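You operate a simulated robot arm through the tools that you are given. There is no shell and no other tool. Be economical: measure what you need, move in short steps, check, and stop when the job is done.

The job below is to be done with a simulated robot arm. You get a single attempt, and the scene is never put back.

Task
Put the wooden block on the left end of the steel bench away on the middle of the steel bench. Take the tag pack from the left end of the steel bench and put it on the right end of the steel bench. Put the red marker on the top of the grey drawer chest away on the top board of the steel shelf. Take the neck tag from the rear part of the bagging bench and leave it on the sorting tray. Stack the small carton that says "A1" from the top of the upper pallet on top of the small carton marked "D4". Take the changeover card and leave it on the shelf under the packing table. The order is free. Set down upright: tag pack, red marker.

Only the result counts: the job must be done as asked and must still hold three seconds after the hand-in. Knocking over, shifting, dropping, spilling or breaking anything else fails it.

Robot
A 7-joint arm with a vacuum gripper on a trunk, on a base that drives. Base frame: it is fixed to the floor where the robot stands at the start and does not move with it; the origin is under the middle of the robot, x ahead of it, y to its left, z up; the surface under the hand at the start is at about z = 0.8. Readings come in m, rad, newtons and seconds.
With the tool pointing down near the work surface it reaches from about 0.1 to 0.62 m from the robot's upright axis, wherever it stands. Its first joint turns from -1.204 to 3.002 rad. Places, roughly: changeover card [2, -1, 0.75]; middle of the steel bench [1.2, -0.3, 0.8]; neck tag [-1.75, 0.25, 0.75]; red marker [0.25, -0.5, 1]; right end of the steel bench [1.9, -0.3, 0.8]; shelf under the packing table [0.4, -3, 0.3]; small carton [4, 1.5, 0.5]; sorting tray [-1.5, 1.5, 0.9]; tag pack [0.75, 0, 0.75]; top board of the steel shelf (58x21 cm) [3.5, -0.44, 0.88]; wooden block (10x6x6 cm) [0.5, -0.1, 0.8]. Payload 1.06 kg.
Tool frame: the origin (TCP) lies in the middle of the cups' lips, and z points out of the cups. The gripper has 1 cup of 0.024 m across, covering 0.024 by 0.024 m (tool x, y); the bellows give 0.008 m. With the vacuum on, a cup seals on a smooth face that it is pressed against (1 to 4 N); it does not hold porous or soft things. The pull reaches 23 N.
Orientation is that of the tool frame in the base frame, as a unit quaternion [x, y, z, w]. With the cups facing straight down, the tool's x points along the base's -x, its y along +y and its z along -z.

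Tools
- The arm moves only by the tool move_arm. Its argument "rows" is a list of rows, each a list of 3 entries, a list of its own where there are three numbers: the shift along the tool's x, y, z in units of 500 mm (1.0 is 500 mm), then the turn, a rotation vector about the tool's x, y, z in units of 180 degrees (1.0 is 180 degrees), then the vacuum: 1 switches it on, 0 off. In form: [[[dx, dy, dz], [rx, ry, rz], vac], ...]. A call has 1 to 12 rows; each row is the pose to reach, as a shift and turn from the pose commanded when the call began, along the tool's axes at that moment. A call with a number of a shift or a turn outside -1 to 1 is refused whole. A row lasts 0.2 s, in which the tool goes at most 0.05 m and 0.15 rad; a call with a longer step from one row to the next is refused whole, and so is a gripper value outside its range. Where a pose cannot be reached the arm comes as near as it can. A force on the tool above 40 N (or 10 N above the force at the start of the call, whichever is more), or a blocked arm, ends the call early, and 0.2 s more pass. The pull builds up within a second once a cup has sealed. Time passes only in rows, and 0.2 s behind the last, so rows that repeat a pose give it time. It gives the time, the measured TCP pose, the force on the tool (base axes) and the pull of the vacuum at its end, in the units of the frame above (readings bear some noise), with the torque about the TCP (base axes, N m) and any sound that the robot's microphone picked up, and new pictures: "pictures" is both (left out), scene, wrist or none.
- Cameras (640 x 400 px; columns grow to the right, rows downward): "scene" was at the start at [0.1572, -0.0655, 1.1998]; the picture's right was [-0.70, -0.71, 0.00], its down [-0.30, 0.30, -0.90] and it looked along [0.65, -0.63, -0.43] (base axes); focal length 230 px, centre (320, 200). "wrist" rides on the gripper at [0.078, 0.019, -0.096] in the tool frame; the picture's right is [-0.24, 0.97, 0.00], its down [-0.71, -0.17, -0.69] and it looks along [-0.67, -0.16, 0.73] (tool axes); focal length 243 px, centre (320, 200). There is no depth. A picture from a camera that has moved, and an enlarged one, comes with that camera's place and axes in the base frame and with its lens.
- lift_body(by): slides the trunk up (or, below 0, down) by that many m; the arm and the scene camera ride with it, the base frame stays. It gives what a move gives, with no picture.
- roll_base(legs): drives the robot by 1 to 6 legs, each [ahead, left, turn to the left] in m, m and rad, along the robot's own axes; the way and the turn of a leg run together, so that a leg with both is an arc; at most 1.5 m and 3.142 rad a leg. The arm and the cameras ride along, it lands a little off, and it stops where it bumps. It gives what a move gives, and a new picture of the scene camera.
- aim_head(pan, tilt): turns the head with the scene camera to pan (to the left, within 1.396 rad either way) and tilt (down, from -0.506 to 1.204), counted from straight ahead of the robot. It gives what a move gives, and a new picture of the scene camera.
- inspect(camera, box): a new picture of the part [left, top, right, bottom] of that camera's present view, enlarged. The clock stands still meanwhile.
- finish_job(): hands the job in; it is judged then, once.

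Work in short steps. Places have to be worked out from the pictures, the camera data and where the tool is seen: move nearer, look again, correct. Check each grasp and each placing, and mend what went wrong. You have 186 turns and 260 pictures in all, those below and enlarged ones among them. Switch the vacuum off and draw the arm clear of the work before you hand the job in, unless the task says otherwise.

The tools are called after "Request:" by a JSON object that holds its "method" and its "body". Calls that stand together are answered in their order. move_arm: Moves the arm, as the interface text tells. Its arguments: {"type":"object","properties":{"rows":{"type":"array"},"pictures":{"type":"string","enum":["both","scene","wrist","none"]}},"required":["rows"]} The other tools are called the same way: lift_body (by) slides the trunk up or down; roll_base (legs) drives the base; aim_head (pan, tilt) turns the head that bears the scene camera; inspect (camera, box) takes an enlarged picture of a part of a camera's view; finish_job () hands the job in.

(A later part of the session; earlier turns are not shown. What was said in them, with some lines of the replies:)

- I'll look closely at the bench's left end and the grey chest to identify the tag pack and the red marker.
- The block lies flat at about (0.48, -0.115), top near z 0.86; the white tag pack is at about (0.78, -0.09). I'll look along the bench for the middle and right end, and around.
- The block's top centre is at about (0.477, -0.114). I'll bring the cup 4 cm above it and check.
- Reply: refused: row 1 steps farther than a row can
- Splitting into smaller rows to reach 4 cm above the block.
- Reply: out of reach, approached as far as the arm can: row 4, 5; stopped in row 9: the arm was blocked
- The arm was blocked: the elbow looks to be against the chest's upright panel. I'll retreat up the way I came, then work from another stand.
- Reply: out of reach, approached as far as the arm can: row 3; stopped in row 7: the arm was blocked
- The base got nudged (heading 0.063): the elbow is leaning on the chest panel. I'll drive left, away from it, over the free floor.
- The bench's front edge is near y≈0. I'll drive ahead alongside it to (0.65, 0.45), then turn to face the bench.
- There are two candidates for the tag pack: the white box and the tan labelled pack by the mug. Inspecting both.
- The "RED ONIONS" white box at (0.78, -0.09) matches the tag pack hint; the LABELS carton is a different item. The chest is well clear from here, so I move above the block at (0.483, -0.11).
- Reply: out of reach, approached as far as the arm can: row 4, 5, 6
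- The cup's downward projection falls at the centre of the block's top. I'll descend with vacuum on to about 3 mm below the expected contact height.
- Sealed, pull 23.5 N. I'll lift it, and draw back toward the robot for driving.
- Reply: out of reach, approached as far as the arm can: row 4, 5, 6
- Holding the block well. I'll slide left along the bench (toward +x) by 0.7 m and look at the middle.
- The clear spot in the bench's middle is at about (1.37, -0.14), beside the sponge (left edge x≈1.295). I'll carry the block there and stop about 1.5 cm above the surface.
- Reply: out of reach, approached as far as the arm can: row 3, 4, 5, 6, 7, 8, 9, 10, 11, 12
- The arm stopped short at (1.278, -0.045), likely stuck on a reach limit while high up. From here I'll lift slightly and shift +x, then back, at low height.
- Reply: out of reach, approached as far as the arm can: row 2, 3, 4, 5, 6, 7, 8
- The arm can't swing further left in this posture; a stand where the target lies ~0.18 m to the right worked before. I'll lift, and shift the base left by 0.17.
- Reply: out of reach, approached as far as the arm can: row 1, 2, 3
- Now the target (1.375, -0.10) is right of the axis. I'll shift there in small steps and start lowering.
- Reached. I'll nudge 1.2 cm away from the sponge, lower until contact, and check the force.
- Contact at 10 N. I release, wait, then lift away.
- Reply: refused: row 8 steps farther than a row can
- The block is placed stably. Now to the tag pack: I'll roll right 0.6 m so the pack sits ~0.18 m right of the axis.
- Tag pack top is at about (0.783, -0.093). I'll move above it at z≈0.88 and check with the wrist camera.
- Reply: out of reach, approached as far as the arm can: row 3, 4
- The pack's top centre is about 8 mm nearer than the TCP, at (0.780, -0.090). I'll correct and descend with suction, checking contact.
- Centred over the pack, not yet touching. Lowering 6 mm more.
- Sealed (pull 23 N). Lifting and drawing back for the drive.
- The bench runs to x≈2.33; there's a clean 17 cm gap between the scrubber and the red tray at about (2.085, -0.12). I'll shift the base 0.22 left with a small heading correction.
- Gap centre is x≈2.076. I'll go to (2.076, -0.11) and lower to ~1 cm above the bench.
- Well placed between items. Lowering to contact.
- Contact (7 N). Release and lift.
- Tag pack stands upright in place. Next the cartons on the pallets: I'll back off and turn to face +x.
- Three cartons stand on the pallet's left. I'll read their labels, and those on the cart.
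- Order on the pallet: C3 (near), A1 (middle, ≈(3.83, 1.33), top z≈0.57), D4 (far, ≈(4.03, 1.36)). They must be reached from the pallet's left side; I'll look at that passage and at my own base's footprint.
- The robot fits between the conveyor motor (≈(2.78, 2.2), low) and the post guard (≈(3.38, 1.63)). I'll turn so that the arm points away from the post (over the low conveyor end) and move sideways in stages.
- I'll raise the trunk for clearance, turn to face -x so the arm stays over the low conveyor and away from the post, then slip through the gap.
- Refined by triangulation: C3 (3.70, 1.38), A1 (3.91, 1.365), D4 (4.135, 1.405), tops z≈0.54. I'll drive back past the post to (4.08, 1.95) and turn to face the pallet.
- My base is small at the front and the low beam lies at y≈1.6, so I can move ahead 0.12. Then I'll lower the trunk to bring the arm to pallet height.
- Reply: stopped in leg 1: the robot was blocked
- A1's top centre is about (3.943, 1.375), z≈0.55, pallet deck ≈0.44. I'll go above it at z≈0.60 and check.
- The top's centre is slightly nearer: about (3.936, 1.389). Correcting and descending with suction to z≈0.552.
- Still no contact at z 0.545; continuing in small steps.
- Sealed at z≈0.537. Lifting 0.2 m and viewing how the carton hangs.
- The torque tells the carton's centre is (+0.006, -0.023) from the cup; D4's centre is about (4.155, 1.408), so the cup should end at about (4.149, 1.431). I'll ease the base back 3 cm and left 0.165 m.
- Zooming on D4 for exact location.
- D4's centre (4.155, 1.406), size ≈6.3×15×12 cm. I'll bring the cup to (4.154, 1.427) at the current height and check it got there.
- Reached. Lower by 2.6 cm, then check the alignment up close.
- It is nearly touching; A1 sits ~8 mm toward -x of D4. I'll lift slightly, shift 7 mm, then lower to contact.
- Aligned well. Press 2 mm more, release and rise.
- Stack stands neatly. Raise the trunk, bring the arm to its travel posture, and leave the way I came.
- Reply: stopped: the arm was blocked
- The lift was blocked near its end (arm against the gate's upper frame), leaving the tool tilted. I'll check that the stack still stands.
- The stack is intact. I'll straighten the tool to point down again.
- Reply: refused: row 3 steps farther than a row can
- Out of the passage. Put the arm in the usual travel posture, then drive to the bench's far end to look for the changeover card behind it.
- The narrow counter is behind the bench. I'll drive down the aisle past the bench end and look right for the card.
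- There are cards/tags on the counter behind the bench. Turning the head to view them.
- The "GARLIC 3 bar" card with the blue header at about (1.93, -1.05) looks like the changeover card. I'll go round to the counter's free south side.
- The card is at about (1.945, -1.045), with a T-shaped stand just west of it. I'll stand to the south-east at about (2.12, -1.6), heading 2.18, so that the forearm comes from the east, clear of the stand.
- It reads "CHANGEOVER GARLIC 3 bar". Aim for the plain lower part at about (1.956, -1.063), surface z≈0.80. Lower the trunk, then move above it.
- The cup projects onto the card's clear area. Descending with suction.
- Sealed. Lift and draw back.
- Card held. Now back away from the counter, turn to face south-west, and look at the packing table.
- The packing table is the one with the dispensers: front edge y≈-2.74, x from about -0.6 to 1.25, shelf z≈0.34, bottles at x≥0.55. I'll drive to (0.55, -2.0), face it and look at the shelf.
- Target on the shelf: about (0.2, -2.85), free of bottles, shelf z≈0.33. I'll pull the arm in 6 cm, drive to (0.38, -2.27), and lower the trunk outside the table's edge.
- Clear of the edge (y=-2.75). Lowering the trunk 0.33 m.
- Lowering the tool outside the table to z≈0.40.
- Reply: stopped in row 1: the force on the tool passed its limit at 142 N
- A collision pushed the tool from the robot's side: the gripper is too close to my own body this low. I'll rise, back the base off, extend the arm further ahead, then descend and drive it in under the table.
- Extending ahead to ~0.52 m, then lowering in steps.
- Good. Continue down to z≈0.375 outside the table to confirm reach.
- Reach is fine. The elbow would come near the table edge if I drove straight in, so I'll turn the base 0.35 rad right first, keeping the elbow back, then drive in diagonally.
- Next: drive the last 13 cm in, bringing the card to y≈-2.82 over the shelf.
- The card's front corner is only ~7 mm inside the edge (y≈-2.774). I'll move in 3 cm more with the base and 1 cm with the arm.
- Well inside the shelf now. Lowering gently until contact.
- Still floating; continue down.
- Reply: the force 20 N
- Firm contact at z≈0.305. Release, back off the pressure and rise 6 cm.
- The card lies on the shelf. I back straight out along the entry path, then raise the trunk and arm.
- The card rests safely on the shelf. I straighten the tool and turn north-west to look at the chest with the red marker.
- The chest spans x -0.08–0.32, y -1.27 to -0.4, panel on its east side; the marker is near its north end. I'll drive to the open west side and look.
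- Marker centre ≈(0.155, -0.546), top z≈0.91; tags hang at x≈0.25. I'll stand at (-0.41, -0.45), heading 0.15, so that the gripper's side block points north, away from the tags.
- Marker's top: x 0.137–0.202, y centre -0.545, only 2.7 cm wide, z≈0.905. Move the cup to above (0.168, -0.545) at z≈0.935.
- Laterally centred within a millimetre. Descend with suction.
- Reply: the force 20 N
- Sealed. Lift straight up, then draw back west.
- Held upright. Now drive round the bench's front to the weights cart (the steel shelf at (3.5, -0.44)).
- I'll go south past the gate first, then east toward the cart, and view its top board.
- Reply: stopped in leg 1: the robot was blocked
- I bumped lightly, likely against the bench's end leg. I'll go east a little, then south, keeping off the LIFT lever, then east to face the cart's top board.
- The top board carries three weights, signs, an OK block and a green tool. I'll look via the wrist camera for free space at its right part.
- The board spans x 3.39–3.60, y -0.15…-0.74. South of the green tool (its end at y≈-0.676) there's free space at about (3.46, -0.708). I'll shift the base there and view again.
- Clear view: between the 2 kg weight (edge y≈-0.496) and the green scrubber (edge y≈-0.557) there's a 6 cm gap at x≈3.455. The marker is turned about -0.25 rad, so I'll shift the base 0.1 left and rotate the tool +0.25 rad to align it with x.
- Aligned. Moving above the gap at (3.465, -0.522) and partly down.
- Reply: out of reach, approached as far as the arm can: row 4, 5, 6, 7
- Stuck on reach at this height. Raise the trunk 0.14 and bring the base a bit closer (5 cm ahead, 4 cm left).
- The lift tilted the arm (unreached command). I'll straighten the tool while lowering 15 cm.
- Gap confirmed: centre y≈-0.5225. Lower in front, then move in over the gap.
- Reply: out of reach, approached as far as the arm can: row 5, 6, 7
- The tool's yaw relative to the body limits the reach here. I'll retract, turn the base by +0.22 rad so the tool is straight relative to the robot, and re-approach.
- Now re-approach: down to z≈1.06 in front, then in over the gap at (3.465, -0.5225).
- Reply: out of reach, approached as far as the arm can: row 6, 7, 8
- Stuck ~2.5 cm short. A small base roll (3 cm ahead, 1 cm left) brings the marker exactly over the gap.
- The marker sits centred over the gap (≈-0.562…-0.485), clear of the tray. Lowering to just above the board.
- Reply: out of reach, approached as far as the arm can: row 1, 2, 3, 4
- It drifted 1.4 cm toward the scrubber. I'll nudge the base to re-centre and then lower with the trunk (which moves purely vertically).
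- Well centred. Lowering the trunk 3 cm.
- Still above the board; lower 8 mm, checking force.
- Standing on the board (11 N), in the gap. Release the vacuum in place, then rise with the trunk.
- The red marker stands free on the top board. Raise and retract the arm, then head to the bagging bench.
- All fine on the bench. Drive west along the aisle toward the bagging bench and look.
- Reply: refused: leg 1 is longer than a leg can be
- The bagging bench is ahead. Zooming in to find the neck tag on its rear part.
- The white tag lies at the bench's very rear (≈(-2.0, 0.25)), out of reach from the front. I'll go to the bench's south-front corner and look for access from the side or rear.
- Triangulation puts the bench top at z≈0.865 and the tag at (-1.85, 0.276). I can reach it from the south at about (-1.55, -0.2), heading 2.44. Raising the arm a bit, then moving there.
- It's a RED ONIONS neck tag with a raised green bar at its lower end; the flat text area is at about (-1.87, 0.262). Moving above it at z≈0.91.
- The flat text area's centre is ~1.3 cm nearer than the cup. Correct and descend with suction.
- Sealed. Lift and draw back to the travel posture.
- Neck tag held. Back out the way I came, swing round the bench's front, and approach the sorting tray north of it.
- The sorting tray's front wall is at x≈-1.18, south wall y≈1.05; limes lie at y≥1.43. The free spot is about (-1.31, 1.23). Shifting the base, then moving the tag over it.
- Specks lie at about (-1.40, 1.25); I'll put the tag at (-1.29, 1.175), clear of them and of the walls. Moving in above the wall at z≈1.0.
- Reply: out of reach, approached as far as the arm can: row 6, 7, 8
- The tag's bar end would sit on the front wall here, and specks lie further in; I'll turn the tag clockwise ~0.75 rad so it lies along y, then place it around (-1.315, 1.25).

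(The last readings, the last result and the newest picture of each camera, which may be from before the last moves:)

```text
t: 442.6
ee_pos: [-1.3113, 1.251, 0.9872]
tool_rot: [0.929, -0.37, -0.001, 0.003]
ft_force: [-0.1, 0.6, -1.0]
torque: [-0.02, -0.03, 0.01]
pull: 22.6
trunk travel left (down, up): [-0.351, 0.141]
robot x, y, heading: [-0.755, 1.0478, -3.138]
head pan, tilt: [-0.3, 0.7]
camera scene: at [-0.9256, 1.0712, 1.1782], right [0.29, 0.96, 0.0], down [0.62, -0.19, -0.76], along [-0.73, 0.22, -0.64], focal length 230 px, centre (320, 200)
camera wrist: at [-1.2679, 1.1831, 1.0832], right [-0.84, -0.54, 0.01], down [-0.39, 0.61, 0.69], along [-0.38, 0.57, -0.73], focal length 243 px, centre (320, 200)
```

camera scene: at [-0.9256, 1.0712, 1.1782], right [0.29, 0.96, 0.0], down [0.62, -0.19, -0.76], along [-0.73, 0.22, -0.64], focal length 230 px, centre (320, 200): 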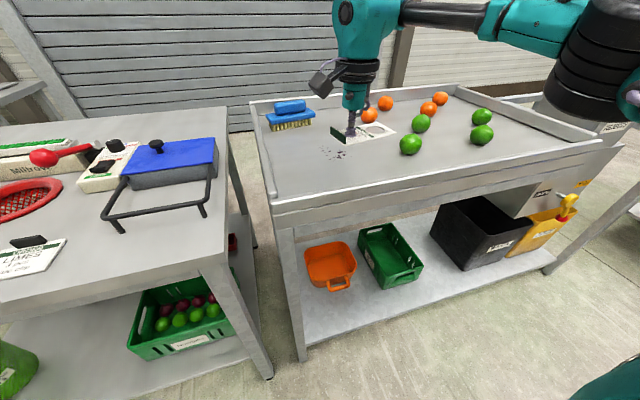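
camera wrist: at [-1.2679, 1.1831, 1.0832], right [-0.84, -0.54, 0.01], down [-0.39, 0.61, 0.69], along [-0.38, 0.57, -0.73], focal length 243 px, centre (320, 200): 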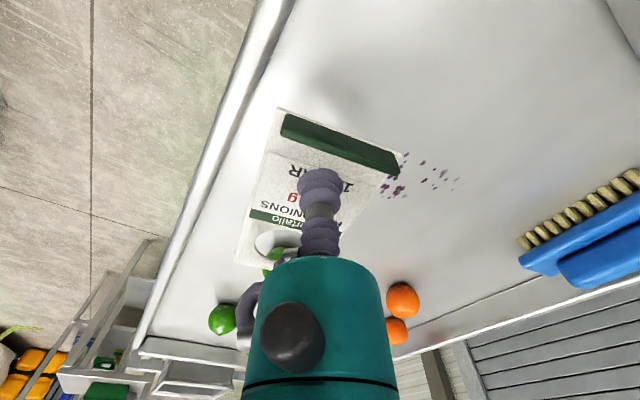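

Now the tag would cover x -1.28…-1.35, y 1.21–1.34: clear of wall, specks and limes. Lowering in steps.

Request:
{"method": "move_arm", "body": {"rows": [[[-0.012, 0.011, 0.05], [0, 0, 0.0], 1], [[-0.012, 0.011, 0.1], [0, 0, 0], 1], [[-0.012, 0.011, 0.13], [0, 0, 0], 1], [[-0.012, 0.011, 0.13], [0, 0, 0], 1]]}}

```text
t: 443.6
ee_pos: [-1.3206, 1.2503, 0.9199]
tool_rot: [0.929, -0.37, -0.002, 0.004]
ft_force: [0.2, 0.4, -0.5]
torque: [0.01, -0.02, -0.01]
pull: 22.6
trunk travel left (down, up): [-0.351, 0.141]
robot x, y, heading: [-0.7565, 1.0462, -3.138]
head pan, tilt: [-0.3, 0.7]
camera scene: at [-0.9257, 1.071, 1.1782], right [0.29, 0.96, 0.0], down [0.62, -0.19, -0.76], along [-0.73, 0.22, -0.64], focal length 230 px, centre (320, 200)
camera wrist: at [-1.2763, 1.1824, 1.0164], right [-0.84, -0.54, 0.01], down [-0.39, 0.61, 0.69], along [-0.38, 0.57, -0.73], focal length 243 px, centre (320, 200)
```

scene: 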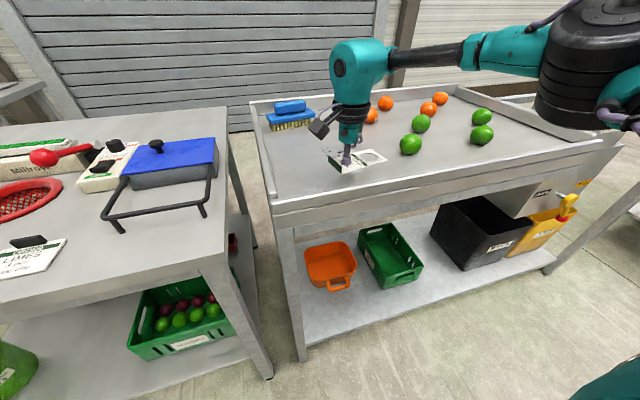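
wrist: 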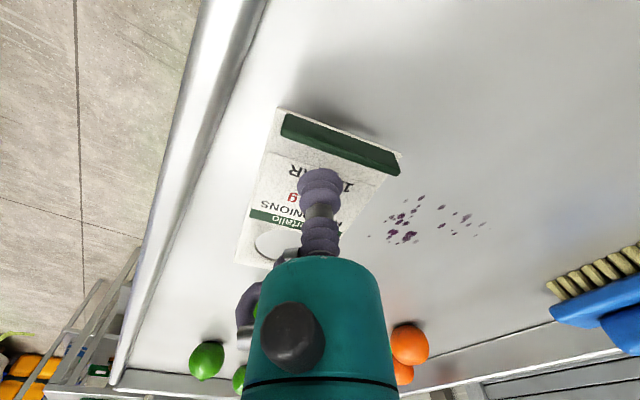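

Clear on all sides. Continue down toward contact.

Request:
{"method": "move_arm", "body": {"rows": [[[0, 0, 0.014], [0, 0, 0], 1], [[0, 0, 0.028], [0, 0, 0], 1], [[0, 0, 0.036], [0, 0, 0], 1]], "pictures": "none"}}

```text
t: 444.4
ee_pos: [-1.3205, 1.2497, 0.903]
tool_rot: [0.929, -0.369, -0.003, 0.003]
ft_force: [-0.4, -0.5, 0.3]
torque: [-0.01, -0.01, 0.0]
pull: 22.8
trunk travel left (down, up): [-0.351, 0.141]
robot x, y, heading: [-0.7528, 1.0458, -3.137]
head pan, tilt: [-0.3, 0.7]
```

Request:
{"method": "move_arm", "body": {"rows": [[[0, 0, 0.01], [0, 0, 0], 1], [[0, 0, 0.018], [0, 0, 0], 1], [[0, 0, 0.024], [0, 0, 0], 1]], "pictures": "wrist"}}

```text
t: 445.2
ee_pos: [-1.3216, 1.25, 0.8918]
tool_rot: [0.929, -0.369, -0.002, 0.003]
ft_force: [0.1, 0.4, 0.9]
torque: [0.02, -0.01, 0.01]
pull: 22.9
trunk travel left (down, up): [-0.351, 0.141]
robot x, y, heading: [-0.7576, 1.0518, -3.139]
head pan, tilt: [-0.3, 0.7]
camera wrist: at [-1.2768, 1.1819, 0.9873], right [-0.84, -0.54, 0.01], down [-0.39, 0.61, 0.69], along [-0.38, 0.57, -0.73], focal length 243 px, centre (320, 200)
```

wrist: 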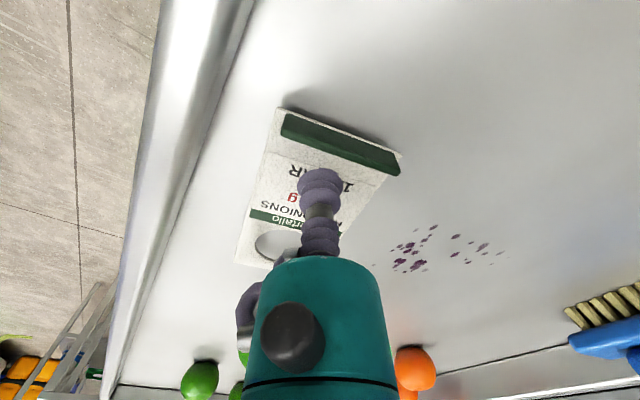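

Request:
{"method": "move_arm", "body": {"rows": [[[0, 0, 0.008], [0, 0, 0], 1], [[0, 0, 0.014], [0, 0, 0], 1], [[0, 0, 0.018], [0, 0, 0], 1]], "pictures": "none"}}

```text
t: 446.0
ee_pos: [-1.3215, 1.2505, 0.8828]
tool_rot: [0.929, -0.37, -0.001, 0.001]
ft_force: [1.2, 0.3, -4.3]
torque: [0.01, -0.03, -0.01]
pull: 22.5
trunk travel left (down, up): [-0.351, 0.141]
robot x, y, heading: [-0.7601, 1.0472, -3.136]
head pan, tilt: [-0.3, 0.7]
```

Request:
{"method": "move_arm", "body": {"rows": [[[0, 0, 0.004], [0, 0, 0], 1], [[0, 0, 0.008], [0, 0, 0], 1], [[0, 0, 0.008], [0, 0, 0], 1]], "pictures": "wrist"}}

```text
t: 446.8
ee_pos: [-1.3207, 1.2497, 0.8799]
tool_rot: [0.929, -0.37, -0.004, 0.004]
ft_force: [-5.7, 5.0, 17.1]
torque: [0.08, -0.07, 0.04]
pull: 23.3
trunk travel left (down, up): [-0.351, 0.141]
robot x, y, heading: [-0.7549, 1.0469, -3.137]
head pan, tilt: [-0.3, 0.7]
camera wrist: at [-1.2769, 1.1823, 0.9759], right [-0.84, -0.54, 0.01], down [-0.39, 0.61, 0.69], along [-0.38, 0.57, -0.73], focal length 243 px, centre (320, 200)
```

wrist: 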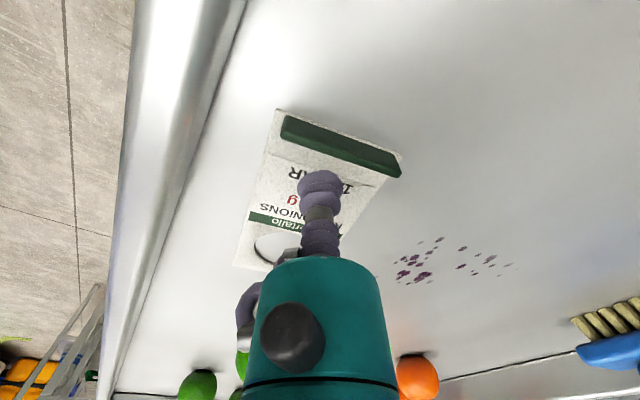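

Firm contact. Release, wait and rise clear.

Request:
{"method": "move_arm", "body": {"rows": [[[0, 0, -0.006], [0, 0, 0], 0], [[0, 0, -0.006], [0, 0, 0], 0], [[0, 0, -0.006], [0, 0, 0], 0], [[0, 0, -0.006], [0, 0, 0], 0], [[0, 0, -0.03], [0, 0, 0], 0], [[0, 0, -0.11], [0, 0, 0], 0], [[0, 0, -0.2], [0, 0, 0], 0], [[0.08, 0, -0.24], [0, 0, 0], 0], [[0.16, 0, -0.28], [0, 0, 0], 0], [[0.24, 0, -0.32], [0, 0, 0], 0]]}}

```text
t: 449.0
ee_pos: [-1.2338, 1.1675, 1.0416]
tool_rot: [0.929, -0.369, -0.002, 0.002]
ft_force: [0.1, -0.3, 0.3]
torque: [0.0, 0.0, 0.01]
pull: 0.1
trunk travel left (down, up): [-0.351, 0.141]
robot x, y, heading: [-0.7562, 1.0503, -3.136]
head pan, tilt: [-0.3, 0.7]
camera scene: at [-0.9256, 1.0709, 1.1782], right [0.29, 0.96, 0.0], down [0.62, -0.19, -0.77], along [-0.73, 0.22, -0.64], focal length 230 px, centre (320, 200)
camera wrist: at [-1.1901, 1.1008, 1.1367], right [-0.84, -0.54, 0.01], down [-0.39, 0.61, 0.69], along [-0.38, 0.57, -0.73], focal length 243 px, centre (320, 200)
```

scene: 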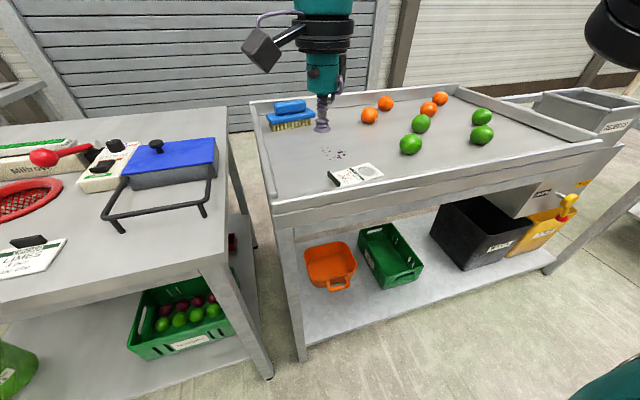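
wrist: 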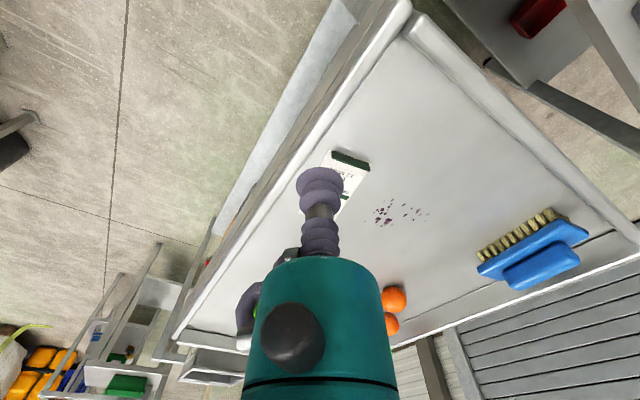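

The neck tag lies in the sorting tray. I back the robot off so the arm is clear of the work.

Request:
{"method": "roll_base", "body": {"legs": [[-0.25, 0.2, 0]]}}

```text
t: 451.4
ee_pos: [-0.9855, 0.9639, 1.0415]
tool_rot: [0.931, -0.364, -0.002, 0.003]
ft_force: [-0.4, 1.0, -0.3]
torque: [-0.01, -0.01, 0.02]
pull: 0.2
trunk travel left (down, up): [-0.351, 0.141]
robot x, y, heading: [-0.5036, 0.8506, -3.125]
head pan, tilt: [-0.3, 0.7]
camera scene: at [-0.6762, 0.8709, 1.1782], right [0.28, 0.96, 0.0], down [0.62, -0.18, -0.77], along [-0.73, 0.21, -0.64], focal length 230 px, centre (320, 200)
```

scene: 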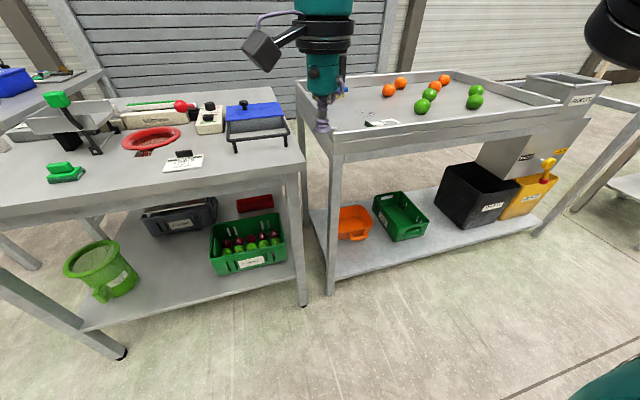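

All six placings are done, the vacuum is off and the arm is clear; handing in.

Request:
{"method": "finish_job", "body": {}}

```text
The job is handed in.
```

I made all six placings and handed the job in; the camera showed each item resting in place right after I let go, but I don't have the judge's result.

- **Wooden block:** on the middle of the steel bench, beside the sponge.
- **Tag pack:** upright on the right end of the steel bench. I took it to be the white "RED ONIONS" box; there was also a tan "LABELS" carton on that end.
- **Red marker:** upright on the top board of the steel shelf, between the 2 kg weight and the green scrubber. I took it to be the red "OVER" block.
- **Neck tag:** flat in the sorting tray, clear of the fruit.
- **Carton A1:** stacked on carton D4.
- **Changeover card:** on the shelf under the packing table.

There were six contacts along the way:
- The arm pushed against the grey chest's panel at the start, which nudged the robot.
- The base was stopped once at the pallet frame.
- The base was stopped once more, probably by the end leg of the steel bench.
- The arm was blocked while rising out of the pallet gate. I checked the carton stack afterwards and it stood.
- The tool took a brief 142 N knock beside the packing table. The push came from the robot's side, so I took it to be against the robot itself.
- The marker came within millimetres of the green scrubber while being lowered; I saw no shift.

In later pictures nothing looked moved, but I did not check each of those spots separately.
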